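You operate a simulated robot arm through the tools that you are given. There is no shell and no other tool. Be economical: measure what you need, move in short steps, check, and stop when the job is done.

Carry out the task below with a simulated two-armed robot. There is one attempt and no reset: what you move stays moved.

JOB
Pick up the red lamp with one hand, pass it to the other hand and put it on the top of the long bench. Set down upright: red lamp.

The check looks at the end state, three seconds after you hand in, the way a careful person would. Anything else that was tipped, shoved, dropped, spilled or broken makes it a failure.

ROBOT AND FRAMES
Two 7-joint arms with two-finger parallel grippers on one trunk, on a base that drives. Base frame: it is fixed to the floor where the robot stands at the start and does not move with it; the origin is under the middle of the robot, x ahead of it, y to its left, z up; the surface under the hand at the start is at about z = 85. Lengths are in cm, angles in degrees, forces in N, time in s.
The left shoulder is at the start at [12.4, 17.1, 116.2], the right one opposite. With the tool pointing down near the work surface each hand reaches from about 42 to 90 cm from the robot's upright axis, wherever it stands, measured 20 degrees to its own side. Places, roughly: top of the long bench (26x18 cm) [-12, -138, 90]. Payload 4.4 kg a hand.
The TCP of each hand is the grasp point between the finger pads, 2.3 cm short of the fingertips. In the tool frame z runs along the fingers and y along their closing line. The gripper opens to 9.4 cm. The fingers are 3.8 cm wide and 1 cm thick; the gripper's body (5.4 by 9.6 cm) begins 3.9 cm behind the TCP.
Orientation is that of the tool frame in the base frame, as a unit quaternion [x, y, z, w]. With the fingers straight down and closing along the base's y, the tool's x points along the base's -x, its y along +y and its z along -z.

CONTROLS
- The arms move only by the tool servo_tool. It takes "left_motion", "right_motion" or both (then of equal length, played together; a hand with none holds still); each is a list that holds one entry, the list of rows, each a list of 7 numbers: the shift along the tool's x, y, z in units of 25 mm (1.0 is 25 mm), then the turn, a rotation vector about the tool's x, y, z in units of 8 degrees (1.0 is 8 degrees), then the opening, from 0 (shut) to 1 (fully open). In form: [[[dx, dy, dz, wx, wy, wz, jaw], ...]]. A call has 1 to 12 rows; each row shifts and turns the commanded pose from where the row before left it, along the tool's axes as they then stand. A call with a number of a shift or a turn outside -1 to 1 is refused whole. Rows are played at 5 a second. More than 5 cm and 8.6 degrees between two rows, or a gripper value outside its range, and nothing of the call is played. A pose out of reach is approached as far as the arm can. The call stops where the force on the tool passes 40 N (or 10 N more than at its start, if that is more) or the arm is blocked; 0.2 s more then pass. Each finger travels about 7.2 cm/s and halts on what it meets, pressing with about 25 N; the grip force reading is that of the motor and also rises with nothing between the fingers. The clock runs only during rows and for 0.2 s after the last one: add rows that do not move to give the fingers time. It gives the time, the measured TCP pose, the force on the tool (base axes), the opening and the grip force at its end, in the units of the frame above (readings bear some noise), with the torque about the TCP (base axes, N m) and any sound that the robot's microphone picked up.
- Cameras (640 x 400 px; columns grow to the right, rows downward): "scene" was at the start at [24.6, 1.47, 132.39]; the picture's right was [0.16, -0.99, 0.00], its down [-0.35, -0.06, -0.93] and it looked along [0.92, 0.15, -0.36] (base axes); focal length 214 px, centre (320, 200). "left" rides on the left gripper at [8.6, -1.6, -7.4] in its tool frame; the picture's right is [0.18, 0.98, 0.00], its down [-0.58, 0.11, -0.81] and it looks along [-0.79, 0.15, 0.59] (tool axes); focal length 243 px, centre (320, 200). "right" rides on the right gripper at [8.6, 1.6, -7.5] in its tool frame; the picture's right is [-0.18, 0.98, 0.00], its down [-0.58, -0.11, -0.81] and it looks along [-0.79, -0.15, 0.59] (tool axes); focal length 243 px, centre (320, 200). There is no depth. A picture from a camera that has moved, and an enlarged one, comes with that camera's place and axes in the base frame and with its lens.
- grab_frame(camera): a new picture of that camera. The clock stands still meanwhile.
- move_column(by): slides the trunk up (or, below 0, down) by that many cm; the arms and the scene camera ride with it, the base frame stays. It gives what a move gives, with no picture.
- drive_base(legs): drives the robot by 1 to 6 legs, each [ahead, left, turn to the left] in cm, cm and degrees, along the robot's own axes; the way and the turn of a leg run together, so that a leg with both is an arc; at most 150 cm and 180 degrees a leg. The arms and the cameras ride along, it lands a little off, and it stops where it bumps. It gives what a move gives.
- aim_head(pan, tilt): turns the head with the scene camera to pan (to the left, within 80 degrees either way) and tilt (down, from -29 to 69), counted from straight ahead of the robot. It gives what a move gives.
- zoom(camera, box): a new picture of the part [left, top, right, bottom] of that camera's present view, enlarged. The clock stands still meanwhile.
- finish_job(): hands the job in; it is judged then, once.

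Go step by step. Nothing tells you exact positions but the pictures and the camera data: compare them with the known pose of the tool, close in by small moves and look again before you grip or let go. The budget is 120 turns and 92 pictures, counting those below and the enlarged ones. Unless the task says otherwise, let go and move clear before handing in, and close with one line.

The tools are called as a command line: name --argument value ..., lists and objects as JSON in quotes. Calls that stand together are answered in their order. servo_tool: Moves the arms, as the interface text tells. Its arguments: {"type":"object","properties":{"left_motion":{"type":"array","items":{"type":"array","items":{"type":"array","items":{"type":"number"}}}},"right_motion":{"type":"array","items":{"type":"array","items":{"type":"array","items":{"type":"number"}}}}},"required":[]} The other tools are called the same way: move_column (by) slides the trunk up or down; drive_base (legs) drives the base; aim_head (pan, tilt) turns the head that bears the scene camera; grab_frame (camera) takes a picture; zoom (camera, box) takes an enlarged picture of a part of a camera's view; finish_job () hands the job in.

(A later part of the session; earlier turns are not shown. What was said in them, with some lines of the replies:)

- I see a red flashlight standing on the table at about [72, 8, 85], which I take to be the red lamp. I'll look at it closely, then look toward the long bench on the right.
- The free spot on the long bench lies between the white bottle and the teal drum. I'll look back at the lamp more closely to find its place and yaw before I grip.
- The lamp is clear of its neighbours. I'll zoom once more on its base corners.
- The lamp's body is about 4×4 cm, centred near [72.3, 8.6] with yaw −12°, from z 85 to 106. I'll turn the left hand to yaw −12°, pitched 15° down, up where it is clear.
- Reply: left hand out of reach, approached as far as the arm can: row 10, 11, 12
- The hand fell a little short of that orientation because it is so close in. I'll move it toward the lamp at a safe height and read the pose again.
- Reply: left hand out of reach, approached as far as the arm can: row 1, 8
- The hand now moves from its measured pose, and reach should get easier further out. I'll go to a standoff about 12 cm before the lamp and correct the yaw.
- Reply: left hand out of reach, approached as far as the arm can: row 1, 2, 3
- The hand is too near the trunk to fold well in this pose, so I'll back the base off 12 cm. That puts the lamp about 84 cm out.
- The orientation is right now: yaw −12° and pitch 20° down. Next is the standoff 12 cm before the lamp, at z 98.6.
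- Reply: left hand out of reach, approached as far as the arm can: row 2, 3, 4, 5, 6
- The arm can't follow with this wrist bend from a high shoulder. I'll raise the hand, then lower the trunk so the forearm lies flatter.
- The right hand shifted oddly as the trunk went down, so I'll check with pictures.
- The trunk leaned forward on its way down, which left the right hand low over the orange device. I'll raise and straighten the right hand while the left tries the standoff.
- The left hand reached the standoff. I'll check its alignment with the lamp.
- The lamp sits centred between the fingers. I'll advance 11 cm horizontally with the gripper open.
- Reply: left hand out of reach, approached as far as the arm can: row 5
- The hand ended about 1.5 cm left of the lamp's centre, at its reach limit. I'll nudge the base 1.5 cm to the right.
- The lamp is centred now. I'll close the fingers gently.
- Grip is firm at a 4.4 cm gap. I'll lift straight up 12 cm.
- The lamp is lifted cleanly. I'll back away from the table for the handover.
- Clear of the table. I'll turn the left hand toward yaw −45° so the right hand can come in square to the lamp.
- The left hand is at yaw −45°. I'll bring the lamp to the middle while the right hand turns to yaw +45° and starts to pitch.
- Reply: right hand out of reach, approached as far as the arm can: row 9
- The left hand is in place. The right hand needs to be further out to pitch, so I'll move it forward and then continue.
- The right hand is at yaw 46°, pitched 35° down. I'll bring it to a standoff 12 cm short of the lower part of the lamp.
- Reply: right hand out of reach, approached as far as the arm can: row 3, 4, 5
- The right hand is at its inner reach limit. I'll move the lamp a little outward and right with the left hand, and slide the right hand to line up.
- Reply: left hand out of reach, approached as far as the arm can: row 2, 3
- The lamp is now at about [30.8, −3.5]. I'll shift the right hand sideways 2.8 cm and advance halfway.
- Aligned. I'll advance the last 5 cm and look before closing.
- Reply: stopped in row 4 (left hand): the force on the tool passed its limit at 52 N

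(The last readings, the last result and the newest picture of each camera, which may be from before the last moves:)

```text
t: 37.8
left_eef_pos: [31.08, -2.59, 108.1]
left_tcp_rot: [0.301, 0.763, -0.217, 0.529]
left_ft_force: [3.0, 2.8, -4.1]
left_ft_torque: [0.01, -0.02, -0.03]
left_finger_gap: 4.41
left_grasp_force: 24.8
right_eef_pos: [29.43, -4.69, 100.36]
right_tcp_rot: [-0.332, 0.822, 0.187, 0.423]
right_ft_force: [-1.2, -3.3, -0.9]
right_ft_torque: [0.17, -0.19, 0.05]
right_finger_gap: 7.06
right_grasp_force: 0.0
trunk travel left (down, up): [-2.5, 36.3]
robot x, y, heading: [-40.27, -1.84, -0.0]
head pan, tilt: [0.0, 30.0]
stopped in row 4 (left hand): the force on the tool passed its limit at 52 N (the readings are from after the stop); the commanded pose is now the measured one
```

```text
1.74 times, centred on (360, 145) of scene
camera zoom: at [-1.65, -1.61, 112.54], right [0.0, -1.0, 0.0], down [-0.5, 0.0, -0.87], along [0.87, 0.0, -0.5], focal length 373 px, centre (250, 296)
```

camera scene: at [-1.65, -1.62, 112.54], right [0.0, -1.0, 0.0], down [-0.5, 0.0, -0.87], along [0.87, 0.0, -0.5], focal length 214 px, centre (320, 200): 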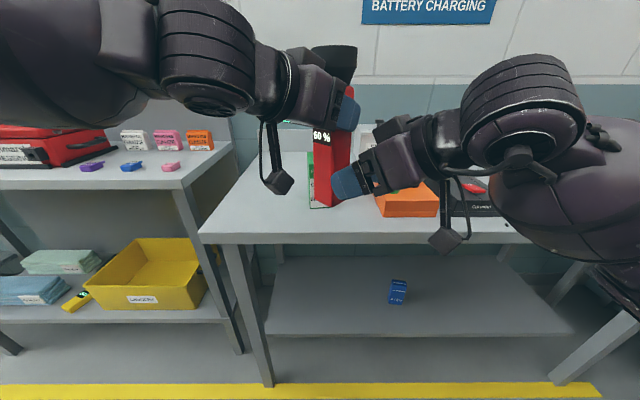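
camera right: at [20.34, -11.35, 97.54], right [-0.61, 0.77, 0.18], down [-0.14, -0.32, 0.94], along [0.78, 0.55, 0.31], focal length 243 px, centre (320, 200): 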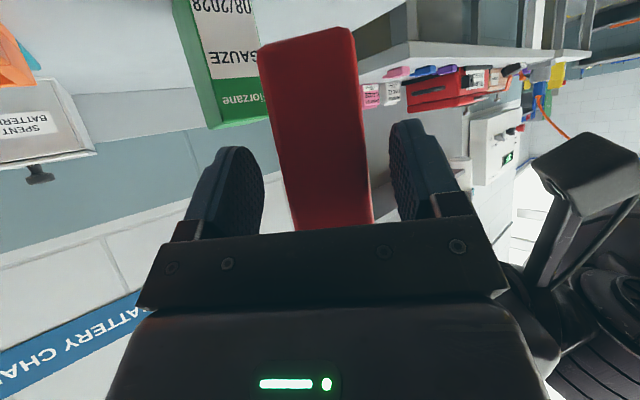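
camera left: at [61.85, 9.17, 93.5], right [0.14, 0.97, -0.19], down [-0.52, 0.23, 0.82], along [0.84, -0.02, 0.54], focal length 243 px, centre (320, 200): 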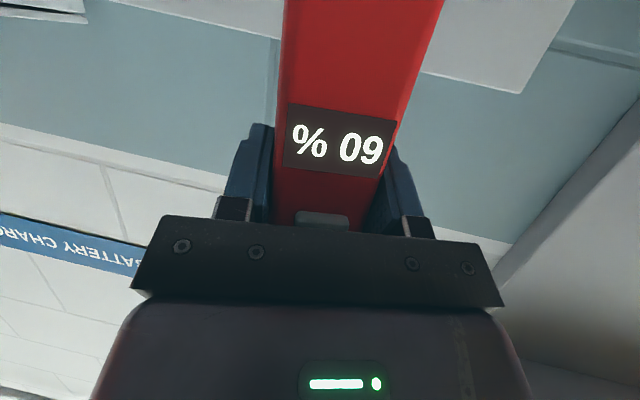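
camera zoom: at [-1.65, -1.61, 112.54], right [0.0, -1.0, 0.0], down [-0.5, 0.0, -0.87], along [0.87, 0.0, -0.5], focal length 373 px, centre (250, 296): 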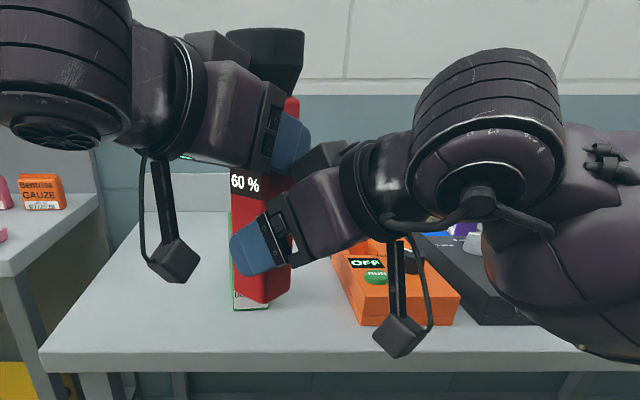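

The right gripper's upper block touched the left finger and pushed the lamp about 1 cm. The lamp is still held. I'll back off slightly, go 1.3 cm lower and come in again.

servo_tool --right_motion '[[[0.16, 0, -0.23, 0, 0, 0, 0.75], [0.43, -0.015, 0.3, 0, 0, 0, 0.75], [-0.227, 0.008, 0.328, 0, 0, 0, 0.75], [-0.227, 0.008, 0.328, 0, 0, 0, 0.75], [0, 0, 0, 0, 0, 0, 0.75]]]'

zoom --camera "scene" --box '[240, 30, 480, 260]'

grab_frame --camera "left"

```text
t: 39.2
left_eef_pos: [31.44, -2.34, 108.28]
left_tcp_rot: [0.296, 0.764, -0.214, 0.532]
left_ft_force: [2.2, 2.3, 0.4]
left_ft_torque: [-0.08, -0.04, 0.04]
left_finger_gap: 4.39
left_grasp_force: 24.7
right_eef_pos: [30.33, -3.92, 99.06]
right_tcp_rot: [-0.333, 0.823, 0.186, 0.421]
right_ft_force: [-2.7, -1.9, -4.8]
right_ft_torque: [0.24, -0.14, -0.03]
right_finger_gap: 7.05
right_grasp_force: 0.1
trunk travel left (down, up): [-2.5, 36.3]
robot x, y, heading: [-40.28, -1.32, -0.2]
head pan, tilt: [0.0, 30.0]
stopped in row 5 (right hand): the force on the tool passed its limit at 42 N (the readings are from after the stop); the commanded pose is now the measured one
```

```text
1.74 times, centred on (360, 145) of scene
camera zoom: at [-1.65, -1.62, 112.54], right [0.0, -1.0, 0.0], down [-0.5, 0.0, -0.87], along [0.87, 0.0, -0.5], focal length 373 px, centre (250, 296)
```

zoom: 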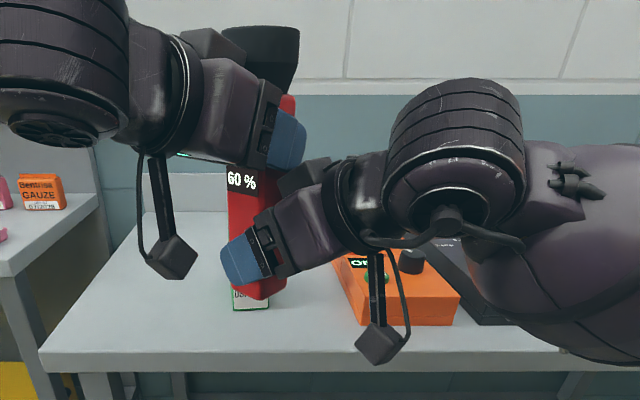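

```text
59 pictures are left
camera left: at [22.99, 3.27, 102.74], right [0.62, 0.76, -0.18], down [-0.33, 0.47, 0.82], along [0.71, -0.45, 0.54], focal length 243 px, centre (320, 200)
```

left: 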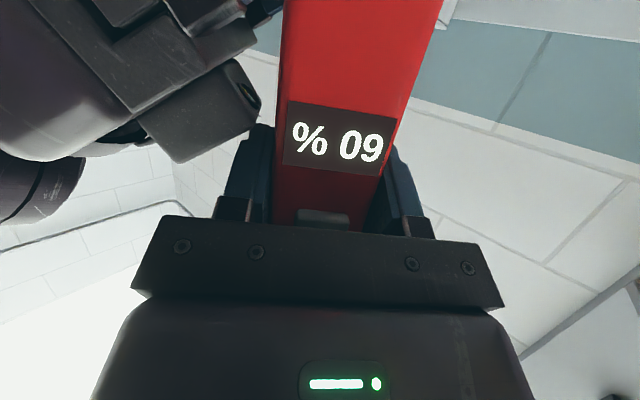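

The lamp hasn't slipped in the left hand. The right pads now reach the lamp's middle and are centred sideways, so I'll ease off slightly and close the right gripper.

servo_tool --right_motion '[[[0.045, 0, -0.066, 0, 0, 0, 0.7], [0, 0, 0, 0, 0, 0, 0.6], [0, 0, 0, 0, 0, 0, 0.5], [0, 0, 0, 0, 0, 0, 0.4], [0, 0, 0, 0, 0, 0, 0.2], [0, 0, 0, 0, 0, 0, 0], [0, 0, 0, 0, 0, 0, 0], [0, 0, 0, 0, 0, 0, 0]]]'

grab_frame --camera "right"

```text
t: 41.0
left_eef_pos: [31.34, -2.42, 108.2]
left_tcp_rot: [0.297, 0.763, -0.214, 0.532]
left_ft_force: [7.1, -10.6, -1.7]
left_ft_torque: [-0.38, -0.07, -0.6]
left_finger_gap: 4.37
left_grasp_force: 24.8
right_eef_pos: [30.13, -3.93, 99.13]
right_tcp_rot: [-0.333, 0.822, 0.187, 0.422]
right_ft_force: [-6.6, 11.9, 0.1]
right_ft_torque: [-0.7, -0.47, 0.8]
right_finger_gap: 4.51
right_grasp_force: 25.4
trunk travel left (down, up): [-2.5, 36.3]
robot x, y, heading: [-40.09, -1.71, -0.3]
head pan, tilt: [0.0, 30.0]
```

```text
58 pictures are left
camera right: at [20.97, -10.58, 96.28], right [-0.61, 0.77, 0.17], down [-0.14, -0.32, 0.94], along [0.78, 0.55, 0.31], focal length 243 px, centre (320, 200)
```

right: 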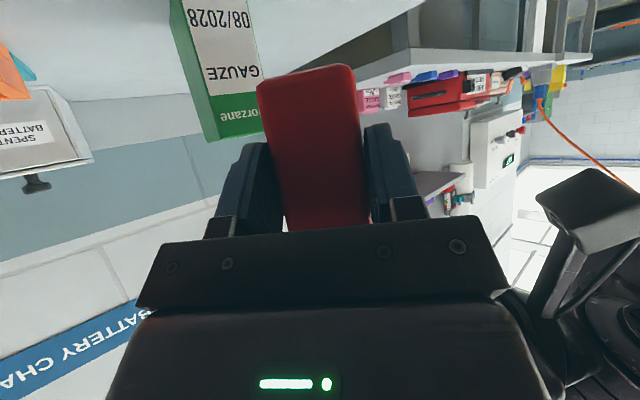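

The right hand grips the lamp at a 4.5 cm gap. I'll open the left slowly.

servo_tool --left_motion '[[[0, 0, 0, 0, 0, 0, 0.5], [0, 0, 0, 0, 0, 0, 0.6], [0, 0, 0, 0, 0, 0, 0.7], [0, 0, 0, 0, 0, 0, 0.7]]]'

zoom --camera "scene" --box '[240, 30, 480, 260]'

grab_frame --camera "left"

```text
t: 42.0
left_eef_pos: [31.47, -2.3, 108.21]
left_tcp_rot: [0.295, 0.763, -0.213, 0.533]
left_ft_force: [11.6, 24.7, 9.4]
left_ft_torque: [0.26, -0.12, 0.05]
left_finger_gap: 5.47
left_grasp_force: 0.0
right_eef_pos: [30.23, -4.03, 99.06]
right_tcp_rot: [-0.332, 0.824, 0.185, 0.421]
right_ft_force: [-10.5, -23.6, -8.7]
right_ft_torque: [1.8, -0.7, -0.17]
right_finger_gap: 4.37
right_grasp_force: 25.1
trunk travel left (down, up): [-2.5, 36.3]
robot x, y, heading: [-39.81, -1.59, -0.3]
head pan, tilt: [0.0, 30.0]
```

```text
1.74 times, centred on (360, 145) of scene
camera zoom: at [-1.65, -1.62, 112.54], right [0.0, -1.0, 0.0], down [-0.5, 0.0, -0.87], along [0.87, 0.0, -0.5], focal length 373 px, centre (250, 296)
```

zoom: 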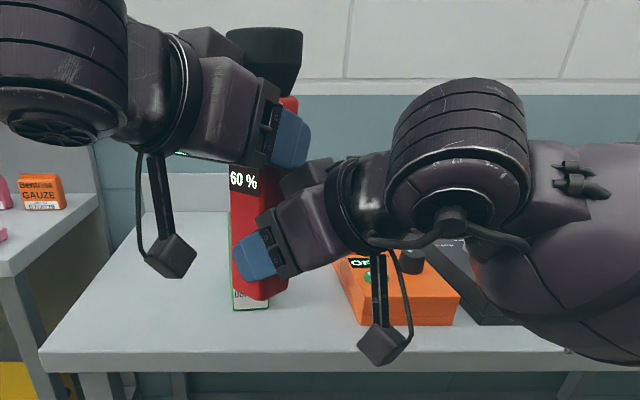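

```text
56 pictures are left
camera left: at [23.07, 3.34, 102.81], right [0.62, 0.76, -0.18], down [-0.33, 0.47, 0.82], along [0.71, -0.45, 0.54], focal length 243 px, centre (320, 200)
```

left: 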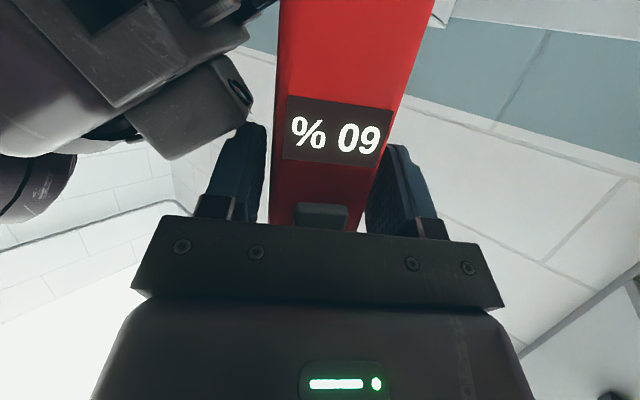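

The left fingers have opened but the lower one rests against the right gripper's block. I'll ease the left hand sideways off it, then withdraw straight back.

servo_tool --left_motion '[[[0, 0.16, 0, 0, 0, 0, 0.57], [0.2, 0, -0.55, 0, 0, 0, 0.57], [0.326, 0, -0.9, 0, 0, 0, 0.57], [0.326, 0, -0.9, 0, 0, 0, 0.57], [0.326, 0, -0.9, 0, 0, 0, 0.57], [0.326, 0, -0.9, 0, 0, 0, 0.57]]]'

grab_frame --camera "scene"

```text
t: 43.4
left_eef_pos: [23.41, 5.47, 108.28]
left_tcp_rot: [0.298, 0.763, -0.215, 0.532]
left_ft_force: [-0.2, 0.0, 0.9]
left_ft_torque: [0.01, -0.03, -0.01]
left_finger_gap: 5.38
left_grasp_force: 0.1
right_eef_pos: [30.1, -3.87, 99.25]
right_tcp_rot: [-0.332, 0.823, 0.185, 0.422]
right_ft_force: [0.2, 0.1, -0.5]
right_ft_torque: [-0.05, 0.06, -0.03]
right_finger_gap: 4.41
right_grasp_force: 24.4
trunk travel left (down, up): [-2.5, 36.3]
robot x, y, heading: [-40.02, -1.32, -0.1]
head pan, tilt: [0.0, 30.0]
```

```text
55 pictures are left
camera scene: at [-1.69, -1.59, 112.56], right [0.0, -1.0, 0.0], down [-0.5, 0.0, -0.87], along [0.87, 0.0, -0.5], focal length 214 px, centre (320, 200)
```

scene: 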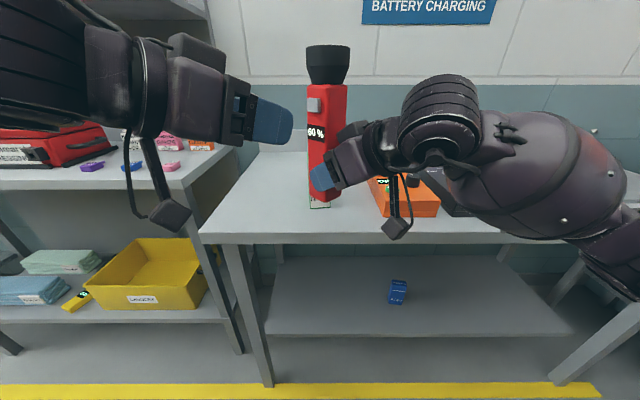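

The right hand holds the lamp alone and the left is clear. I'll retract the left hand to its own side.

servo_tool --left_motion '[[[0.07, 0.316, -0.98, 0, 0, 0, 0.57], [0.07, 0.316, -0.98, 0, 0, 0, 0.57], [0.07, 0.316, -0.98, 0, 0, 0, 0.57], [0.07, 0.316, -0.98, 0, 0.9, 0, 0.57], [0.07, 0.316, -0.98, 0, 0.9, 0, 0.57], [0, 0.316, -0.5, 0, 0.9, 0, 0.57], [0, 0.316, -0.5, 0, 0.9, 0, 0.57], [0, 0.316, 0, 0, 0.9, 0, 0.57]]]'

grab_frame --camera "scene"

```text
t: 45.2
left_eef_pos: [17.84, 19.38, 113.39]
left_tcp_rot: [0.349, 0.891, -0.111, 0.269]
left_ft_force: [0.2, -0.1, 0.3]
left_ft_torque: [-0.03, -0.01, 0.01]
left_finger_gap: 5.34
left_grasp_force: 0.1
right_eef_pos: [30.17, -4.1, 99.14]
right_tcp_rot: [-0.332, 0.823, 0.185, 0.423]
right_ft_force: [0.0, -0.3, 0.0]
right_ft_torque: [-0.04, 0.07, -0.04]
right_finger_gap: 4.4
right_grasp_force: 25.2
trunk travel left (down, up): [-2.5, 36.3]
robot x, y, heading: [-40.21, -1.31, -0.2]
head pan, tilt: [0.0, 30.0]
```

```text
54 pictures are left
camera scene: at [-1.65, -1.65, 112.54], right [0.0, -1.0, 0.0], down [-0.5, 0.0, -0.87], along [0.87, 0.0, -0.5], focal length 214 px, centre (320, 200)
```

scene: 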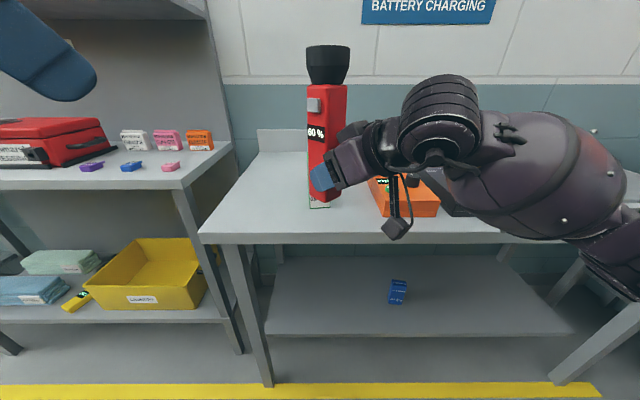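

The lamp looks vertical in the right hand. I'll raise it about 8 cm before driving.

servo_tool --right_motion '[[[-0.66, 0.024, -0.456, 0, 0, 0, 0], [-0.66, 0.024, -0.456, 0, 0, 0, 0], [-0.66, 0.024, -0.456, 0, 0, 0, 0], [-0.66, 0.024, -0.456, 0, 0, 0, 0], [0, 0, 0, 0, 0, 0, 0]]]'

grab_frame --camera "right"

```text
t: 46.4
left_eef_pos: [17.94, 19.43, 113.31]
left_tcp_rot: [0.348, 0.891, -0.111, 0.27]
left_ft_force: [-0.2, 0.3, -0.1]
left_ft_torque: [-0.03, 0.0, 0.0]
left_finger_gap: 5.36
left_grasp_force: 0.0
right_eef_pos: [30.28, -3.76, 106.92]
right_tcp_rot: [-0.332, 0.823, 0.185, 0.422]
right_ft_force: [1.0, -0.1, -3.9]
right_ft_torque: [-0.05, 0.06, -0.01]
right_finger_gap: 4.38
right_grasp_force: 25.3
trunk travel left (down, up): [-2.5, 36.3]
robot x, y, heading: [-39.94, -1.15, -0.4]
head pan, tilt: [0.0, 30.0]
```

```text
53 pictures are left
camera right: at [21.13, -10.48, 104.13], right [-0.61, 0.77, 0.17], down [-0.14, -0.32, 0.94], along [0.78, 0.55, 0.3], focal length 243 px, centre (320, 200)
```

right: 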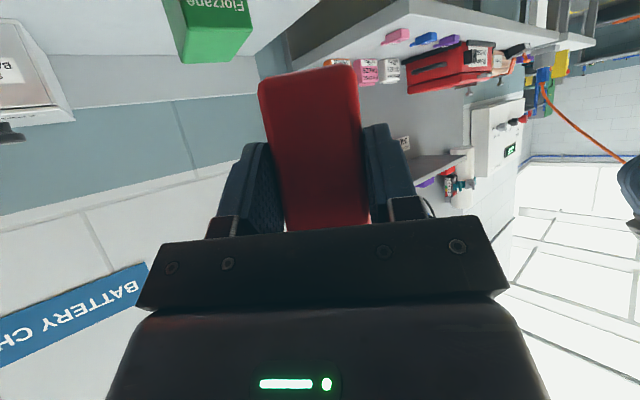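

The lamp is firm in the right hand. I'll back off slightly and turn 90° right to face the long bench.

drive_base --legs '[[-8, 0, 0], [0, 0, -90]]'

grab_frame --camera "scene"

```text
t: 51.2
left_eef_pos: [-24.99, -58.45, 113.36]
left_tcp_rot: [0.868, 0.4, -0.269, 0.117]
left_ft_force: [0.3, 0.2, -1.2]
left_ft_torque: [-0.01, 0.0, 0.0]
left_finger_gap: 5.37
left_grasp_force: 0.1
right_eef_pos: [-47.73, -71.79, 106.85]
right_tcp_rot: [0.33, 0.824, -0.159, 0.433]
right_ft_force: [-0.5, -0.1, -3.9]
right_ft_torque: [0.04, 0.04, 0.03]
right_finger_gap: 4.39
right_grasp_force: 25.2
trunk travel left (down, up): [-2.5, 36.3]
robot x, y, heading: [-47.9, -1.46, -87.7]
head pan, tilt: [0.0, 30.0]
```

```text
52 pictures are left
camera scene: at [-46.56, -39.76, 112.54], right [-1.0, -0.04, 0.0], down [-0.02, 0.5, -0.87], along [0.03, -0.87, -0.5], focal length 214 px, centre (320, 200)
```

scene: 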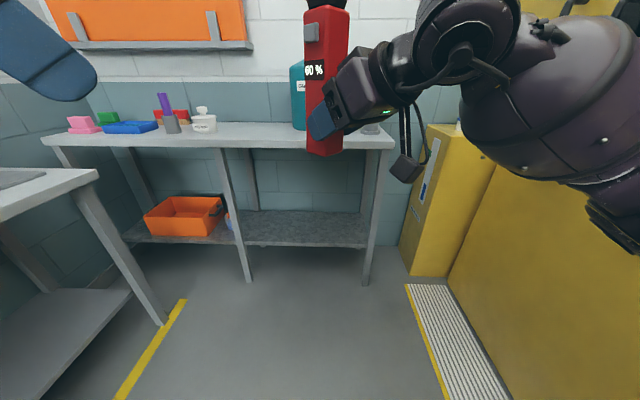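

Facing the bench, the free area between the white bottle (x≈15) and the teal drum (x≈−31) is clear. I'll shift left and drive part way in.

drive_base --legs '[[0, 0, -2.3], [0, 36, 0], [30, 0, 0]]'

grab_frame --camera "scene"

```text
t: 56.9
left_eef_pos: [9.08, -89.24, 113.28]
left_tcp_rot: [0.875, 0.386, -0.27, 0.112]
left_ft_force: [0.5, -0.8, -0.2]
left_ft_torque: [0.02, 0.02, -0.01]
left_finger_gap: 5.36
left_grasp_force: 0.1
right_eef_pos: [-14.04, -101.78, 107.01]
right_tcp_rot: [0.344, 0.818, -0.166, 0.43]
right_ft_force: [1.0, -0.1, -3.4]
right_ft_torque: [0.04, 0.06, -0.02]
right_finger_gap: 4.4
right_grasp_force: 24.8
trunk travel left (down, up): [-2.5, 36.3]
robot x, y, heading: [-12.46, -31.5, -89.9]
head pan, tilt: [0.0, 30.0]
```

```text
51 pictures are left
camera scene: at [-11.84, -69.8, 112.53], right [-1.0, 0.0, 0.0], down [0.0, 0.5, -0.87], along [0.0, -0.87, -0.5], focal length 214 px, centre (320, 200)
```

scene: 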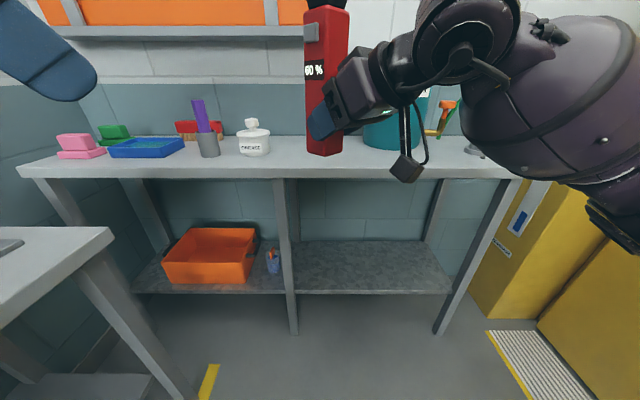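

The bench's front edge is at about y=−128, the bottle at x≈11 and the drum's near edge at x≈−29. I'll aim for about [−11, −137] and drive forward with a small shift left.

drive_base --legs '[[31, 1.7, 0]]'

aim_head --pan 0 --tilt 25

grab_frame --camera "scene"

grab_frame --camera "left"

```text
t: 59.0
left_eef_pos: [10.93, -119.89, 113.36]
left_tcp_rot: [0.875, 0.386, -0.27, 0.112]
left_ft_force: [0.5, 0.1, 0.5]
left_ft_torque: [-0.02, 0.0, -0.01]
left_finger_gap: 5.39
left_grasp_force: 0.1
right_eef_pos: [-12.35, -132.33, 107.12]
right_tcp_rot: [0.345, 0.817, -0.167, 0.431]
right_ft_force: [-0.8, 0.1, -3.9]
right_ft_torque: [0.06, 0.04, 0.01]
right_finger_gap: 4.41
right_grasp_force: 24.8
trunk travel left (down, up): [-2.5, 36.3]
robot x, y, heading: [-10.23, -61.79, -89.7]
head pan, tilt: [0.0, 30.0]
```

```text
t: 59.7
left_eef_pos: [10.85, -119.81, 113.39]
left_tcp_rot: [0.875, 0.386, -0.27, 0.112]
left_ft_force: [1.0, -0.4, 0.0]
left_ft_torque: [-0.03, -0.01, -0.03]
left_finger_gap: 5.37
left_grasp_force: 0.1
right_eef_pos: [-12.23, -132.38, 106.94]
right_tcp_rot: [0.345, 0.818, -0.166, 0.43]
right_ft_force: [0.5, -0.5, -3.5]
right_ft_torque: [0.04, 0.02, 0.01]
right_finger_gap: 4.38
right_grasp_force: 25.3
trunk travel left (down, up): [-2.5, 36.3]
robot x, y, heading: [-10.26, -61.83, -89.8]
head pan, tilt: [0.0, 25.0]
```

```text
50 pictures are left
camera scene: at [-10.08, -100.58, 113.34], right [-1.0, 0.0, 0.0], down [0.0, 0.42, -0.91], along [0.0, -0.91, -0.42], focal length 214 px, centre (320, 200)
```

scene: 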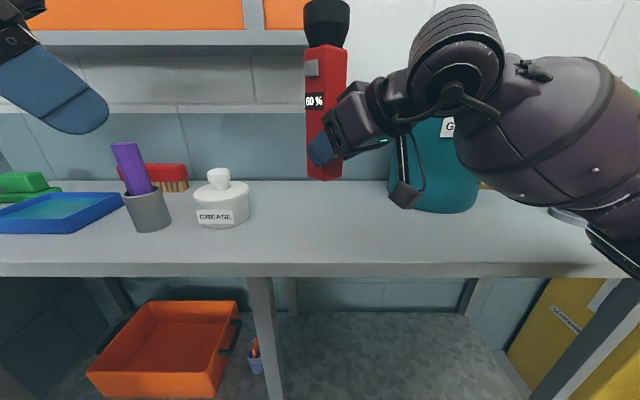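

```text
49 pictures are left
camera left: at [17.43, -110.44, 114.77], right [0.83, -0.55, -0.11], down [0.07, -0.1, 0.99], along [-0.56, -0.83, -0.05], focal length 243 px, centre (320, 200)
```

left: 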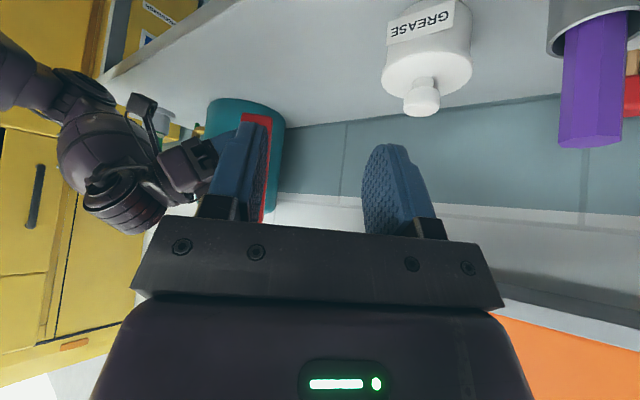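

The lamp hangs over the free area at about [−11, −134], with its base near z 102. I'll lower it 10 cm and move 2.5 cm further in.

servo_tool --right_motion '[[[0.57, -0.16, 0.574, 0, 0, 0, 0], [0.57, -0.16, 0.574, 0, 0, 0, 0], [0.57, -0.16, 0.574, 0, 0, 0, 0], [0.57, -0.16, 0.574, 0, 0, 0, 0], [0.57, -0.16, 0.574, 0, 0, 0, 0], [0, 0, 0, 0, 0, 0, 0]]]'

zoom --camera "scene" --box '[200, 40, 520, 280]'

grab_frame --camera "right"

```text
t: 61.1
left_eef_pos: [10.96, -119.82, 113.46]
left_tcp_rot: [0.875, 0.386, -0.27, 0.112]
left_ft_force: [-0.1, -0.7, -0.8]
left_ft_torque: [0.01, 0.03, 0.04]
left_finger_gap: 5.35
left_grasp_force: 0.1
right_eef_pos: [-12.24, -135.0, 97.0]
right_tcp_rot: [0.344, 0.818, -0.166, 0.43]
right_ft_force: [-0.3, 0.4, -4.2]
right_ft_torque: [0.07, 0.08, -0.01]
right_finger_gap: 4.39
right_grasp_force: 25.3
trunk travel left (down, up): [-2.5, 36.3]
robot x, y, heading: [-9.97, -61.42, -89.6]
head pan, tilt: [0.0, 25.0]
```

```text
1.67 times, centred on (360, 160) of scene
camera zoom: at [-10.07, -100.56, 113.36], right [-1.0, 0.0, 0.0], down [0.0, 0.42, -0.91], along [0.0, -0.91, -0.42], focal length 358 px, centre (253, 267)
```

zoom: 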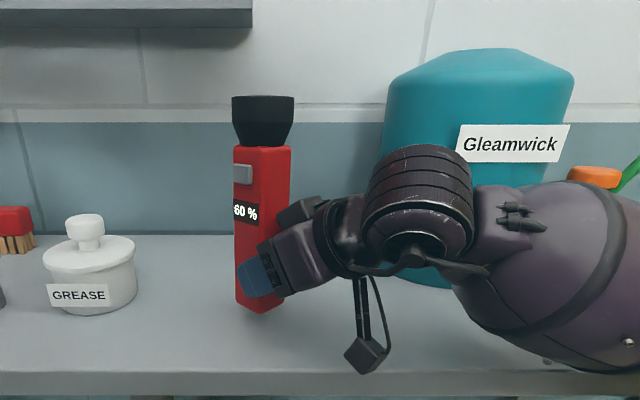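

```text
47 pictures are left
camera right: at [-19.06, -125.94, 94.21], right [0.77, 0.62, 0.17], down [-0.32, 0.14, 0.94], along [0.55, -0.77, 0.31], focal length 243 px, centre (320, 200)
```

right: 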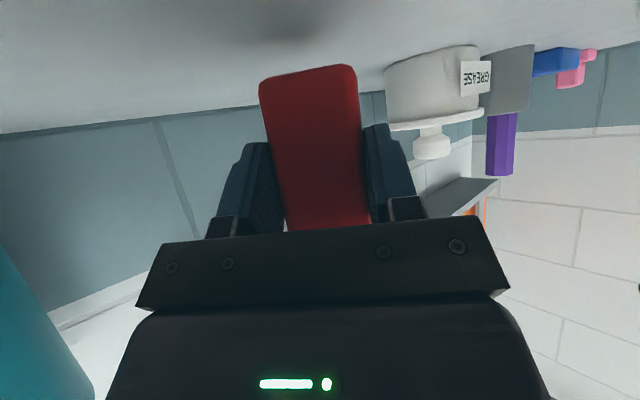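

It's upright with about 2 cm to go. I'll lower it in small steps and watch the force.

servo_tool --right_motion '[[[0.098, -0.003, 0.069, 0, 0, 0, 0], [0.098, -0.003, 0.069, 0, 0, 0, 0], [0.098, -0.003, 0.069, 0, 0, 0, 0], [0.098, -0.003, 0.069, 0, 0, 0, 0], [0.098, -0.003, 0.069, 0, 0, 0, 0]]]'

zoom --camera "scene" --box '[270, 130, 430, 260]'

```text
t: 62.3
left_eef_pos: [10.83, -119.91, 113.26]
left_tcp_rot: [0.875, 0.386, -0.269, 0.112]
left_ft_force: [0.1, -0.1, -0.3]
left_ft_torque: [-0.02, -0.01, 0.01]
left_finger_gap: 5.36
left_grasp_force: 0.1
right_eef_pos: [-12.47, -135.09, 95.47]
right_tcp_rot: [0.344, 0.818, -0.166, 0.43]
right_ft_force: [-0.5, 0.1, -2.8]
right_ft_torque: [0.04, 0.05, -0.02]
right_finger_gap: 4.39
right_grasp_force: 25.0
trunk travel left (down, up): [-2.5, 36.3]
robot x, y, heading: [-10.38, -62.07, -90.0]
head pan, tilt: [0.0, 25.0]
```

```text
3.08 times, centred on (350, 195) of scene
camera zoom: at [-10.08, -100.59, 113.34], right [-1.0, 0.0, 0.0], down [0.0, 0.42, -0.91], along [0.0, -0.91, -0.42], focal length 660 px, centre (228, 215)
```

zoom: 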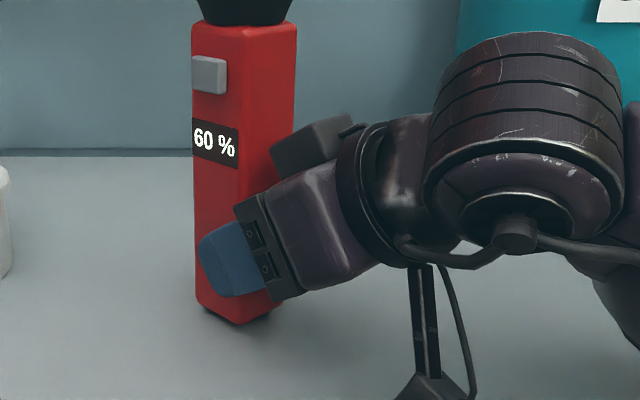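

It's almost on the surface. I'll continue in finer steps.

servo_tool --right_motion '[[[0.049, -0.002, 0.035, 0, 0, 0, 0], [0.049, -0.002, 0.035, 0, 0, 0, 0], [0.049, -0.002, 0.035, 0, 0, 0, 0]]]'

zoom --camera "scene" --box '[290, 160, 390, 270]'

```text
t: 63.1
left_eef_pos: [10.9, -119.94, 113.28]
left_tcp_rot: [0.875, 0.385, -0.27, 0.112]
left_ft_force: [0.2, -0.7, -0.5]
left_ft_torque: [0.0, 0.01, 0.03]
left_finger_gap: 5.36
left_grasp_force: 0.0
right_eef_pos: [-12.34, -134.94, 94.99]
right_tcp_rot: [0.344, 0.818, -0.166, 0.431]
right_ft_force: [-0.2, -0.2, -4.0]
right_ft_torque: [0.07, 0.07, 0.03]
right_finger_gap: 4.43
right_grasp_force: 25.1
trunk travel left (down, up): [-2.5, 36.3]
robot x, y, heading: [-10.38, -61.65, -89.5]
head pan, tilt: [0.0, 25.0]
```

```text
3.64 times, centred on (340, 215) of scene
camera zoom: at [-10.08, -100.59, 113.34], right [-1.0, 0.0, 0.0], down [0.0, 0.42, -0.91], along [0.0, -0.91, -0.42], focal length 780 px, centre (247, 146)
```

zoom: 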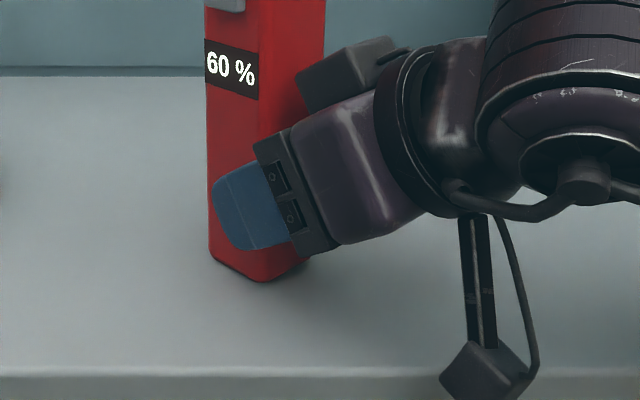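

No contact yet, so I'll go on a little further.

servo_tool --right_motion '[[[0.049, -0.002, 0.035, 0, 0, 0, 0], [0.049, -0.002, 0.035, 0, 0, 0, 0]]]'

```text
t: 63.7
left_eef_pos: [10.82, -119.8, 113.49]
left_tcp_rot: [0.875, 0.385, -0.271, 0.113]
left_ft_force: [-0.4, -0.2, 0.8]
left_ft_torque: [-0.01, 0.02, 0.02]
left_finger_gap: 5.35
left_grasp_force: 0.0
right_eef_pos: [-12.34, -134.92, 94.84]
right_tcp_rot: [0.343, 0.817, -0.168, 0.433]
right_ft_force: [-2.1, 0.8, 6.6]
right_ft_torque: [-0.29, 0.02, -0.03]
right_finger_gap: 4.39
right_grasp_force: 25.1
trunk travel left (down, up): [-2.5, 36.3]
robot x, y, heading: [-10.15, -61.73, -89.8]
head pan, tilt: [0.0, 25.0]
```

That's contact: the upward force rose by about 10 N. I'll check the picture before releasing.

zoom --camera "scene" --box '[250, 80, 450, 270]'

grab_frame --camera "right"

```text
2.11 times, centred on (350, 175) of scene
camera zoom: at [-10.09, -100.47, 113.41], right [-1.0, 0.0, 0.0], down [0.0, 0.42, -0.91], along [0.0, -0.91, -0.42], focal length 452 px, centre (257, 253)
```

zoom: 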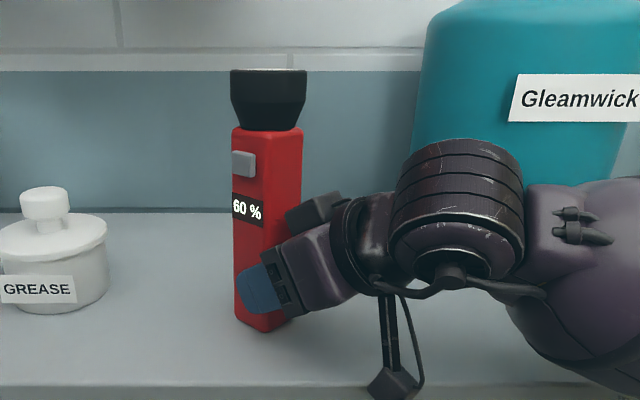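

```text
43 pictures are left
camera right: at [-19.04, -125.94, 92.1], right [0.77, 0.62, 0.17], down [-0.33, 0.14, 0.94], along [0.55, -0.77, 0.31], focal length 243 px, centre (320, 200)
```

right: 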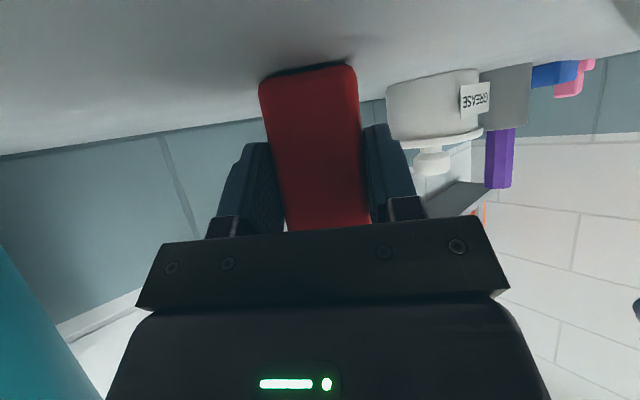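

The lamp is on the bench and close to vertical. I'll press a touch more to seat it, then open the gripper slowly.

servo_tool --right_motion '[[[0.033, 0, 0.023, 0, 0, 0, 0], [0, 0, 0, 0, 0, 0, 0.47], [0, 0, 0, 0, 0, 0, 0.5], [0, 0, 0, 0, 0, 0, 0.54], [0, 0, 0, 0, 0, 0, 0.58], [0, 0, 0, 0, 0, 0, 0.62], [0, 0, 0, 0, 0, 0, 0.7], [0, 0, 0, 0, 0, 0, 0.7]]]'

zoom --camera "scene" --box '[250, 80, 450, 270]'

grab_frame --camera "right"

```text
t: 65.5
left_eef_pos: [10.9, -119.9, 113.34]
left_tcp_rot: [0.875, 0.386, -0.27, 0.113]
left_ft_force: [0.5, -0.2, 0.8]
left_ft_torque: [0.01, -0.02, 0.0]
left_finger_gap: 5.37
left_grasp_force: 0.1
right_eef_pos: [-12.29, -134.96, 94.68]
right_tcp_rot: [0.344, 0.818, -0.166, 0.43]
right_ft_force: [0.1, -0.9, 0.3]
right_ft_torque: [0.0, 0.0, -0.03]
right_finger_gap: 6.6
right_grasp_force: 0.1
trunk travel left (down, up): [-2.5, 36.3]
robot x, y, heading: [-10.67, -61.91, -89.7]
head pan, tilt: [0.0, 25.0]
```

```text
2.11 times, centred on (350, 175) of scene
camera zoom: at [-10.08, -100.56, 113.35], right [-1.0, 0.0, 0.0], down [0.0, 0.42, -0.91], along [0.0, -0.91, -0.42], focal length 452 px, centre (257, 253)
```

zoom: 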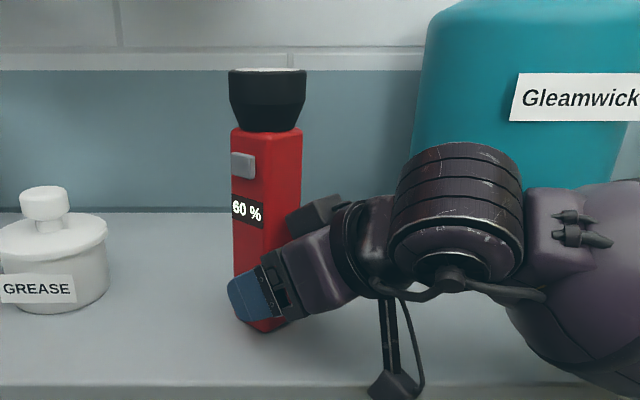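

```text
41 pictures are left
camera right: at [-19.07, -125.98, 91.81], right [0.77, 0.62, 0.17], down [-0.32, 0.14, 0.94], along [0.55, -0.77, 0.3], focal length 243 px, centre (320, 200)
```

right: 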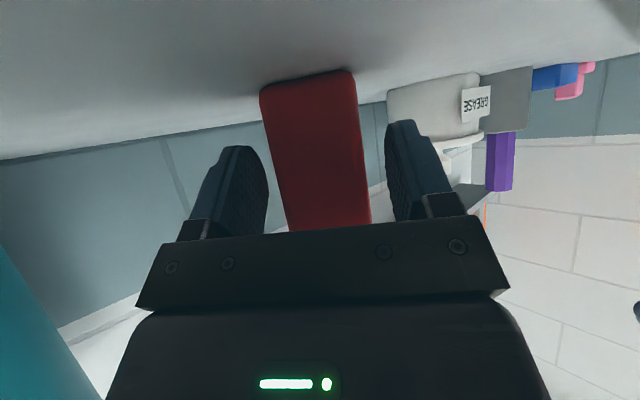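

The lamp stands flat and free between the fingers. I'll withdraw the right hand back along its own axis.

servo_tool --right_motion '[[[0, 0, -0.4, 0, 0, 0, 0.7], [0, 0, -0.8, 0, 0, 0, 0.7], [0, 0, -0.8, 0, 0, 0, 0.7], [0, 0, -0.8, 0, 0, 0, 0.7], [0, 0, -0.6, 0, 0, 0, 0.7]]]'

grab_frame --camera "scene"

```text
t: 66.7
left_eef_pos: [10.87, -119.85, 113.31]
left_tcp_rot: [0.875, 0.386, -0.269, 0.113]
left_ft_force: [-0.9, 0.0, -0.5]
left_ft_torque: [0.0, 0.04, 0.01]
left_finger_gap: 5.37
left_grasp_force: 0.0
right_eef_pos: [-17.53, -129.93, 99.6]
right_tcp_rot: [0.345, 0.818, -0.167, 0.43]
right_ft_force: [0.1, -0.5, 0.4]
right_ft_torque: [-0.04, 0.01, -0.02]
right_finger_gap: 6.61
right_grasp_force: 0.1
trunk travel left (down, up): [-2.5, 36.3]
robot x, y, heading: [-10.57, -62.03, -89.8]
head pan, tilt: [0.0, 25.0]
```

```text
40 pictures are left
camera scene: at [-10.08, -100.54, 113.36], right [-1.0, 0.0, 0.0], down [0.0, 0.42, -0.91], along [0.0, -0.91, -0.42], focal length 214 px, centre (320, 200)
```

scene: 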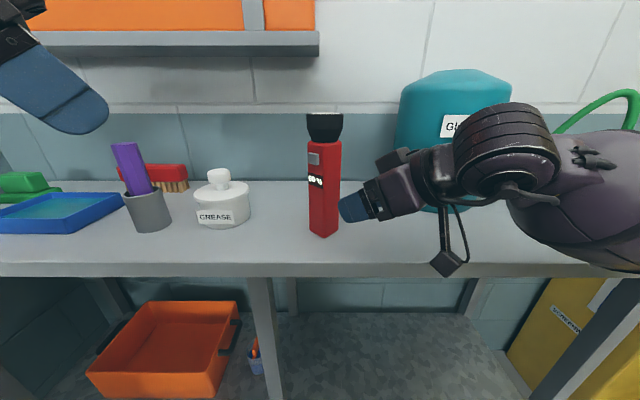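

The hand is clear and the lamp stands upright. I'll back the base away from the bench and take a last look.

drive_base --legs '[[-20, 0, 0]]'

grab_frame --camera "scene"

```text
t: 68.3
left_eef_pos: [10.75, -99.78, 113.31]
left_tcp_rot: [0.876, 0.384, -0.271, 0.113]
left_ft_force: [1.3, -0.4, 0.6]
left_ft_torque: [0.0, 0.0, 0.0]
left_finger_gap: 5.34
left_grasp_force: 0.0
right_eef_pos: [-17.45, -109.95, 99.51]
right_tcp_rot: [0.346, 0.817, -0.168, 0.43]
right_ft_force: [-0.2, -0.2, 0.1]
right_ft_torque: [-0.01, 0.03, -0.03]
right_finger_gap: 6.61
right_grasp_force: 0.1
trunk travel left (down, up): [-2.5, 36.3]
robot x, y, heading: [-10.19, -41.96, -89.7]
head pan, tilt: [0.0, 25.0]
```

```text
39 pictures are left
camera scene: at [-10.17, -80.52, 113.37], right [-1.0, 0.0, 0.0], down [0.0, 0.42, -0.91], along [0.0, -0.91, -0.42], focal length 214 px, centre (320, 200)
```

scene: 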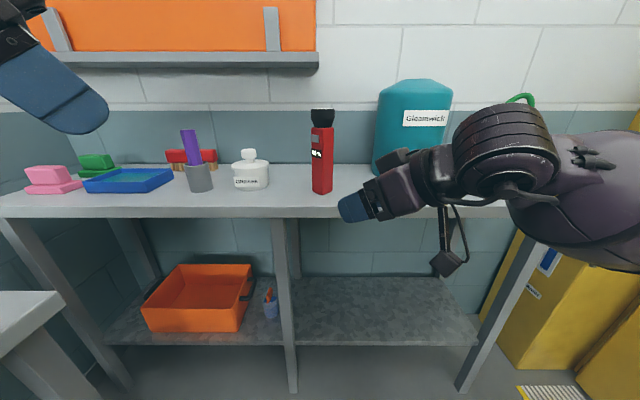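

The red lamp stands upright on the long bench, both hands are clear, and nothing else looks disturbed. I'm handing in now.

finish_job

```text
The job is handed in.
```

The left hand picked up the red lamp and passed it to the right, which set it upright on top of the long bench; nothing else looked moved in the last picture.
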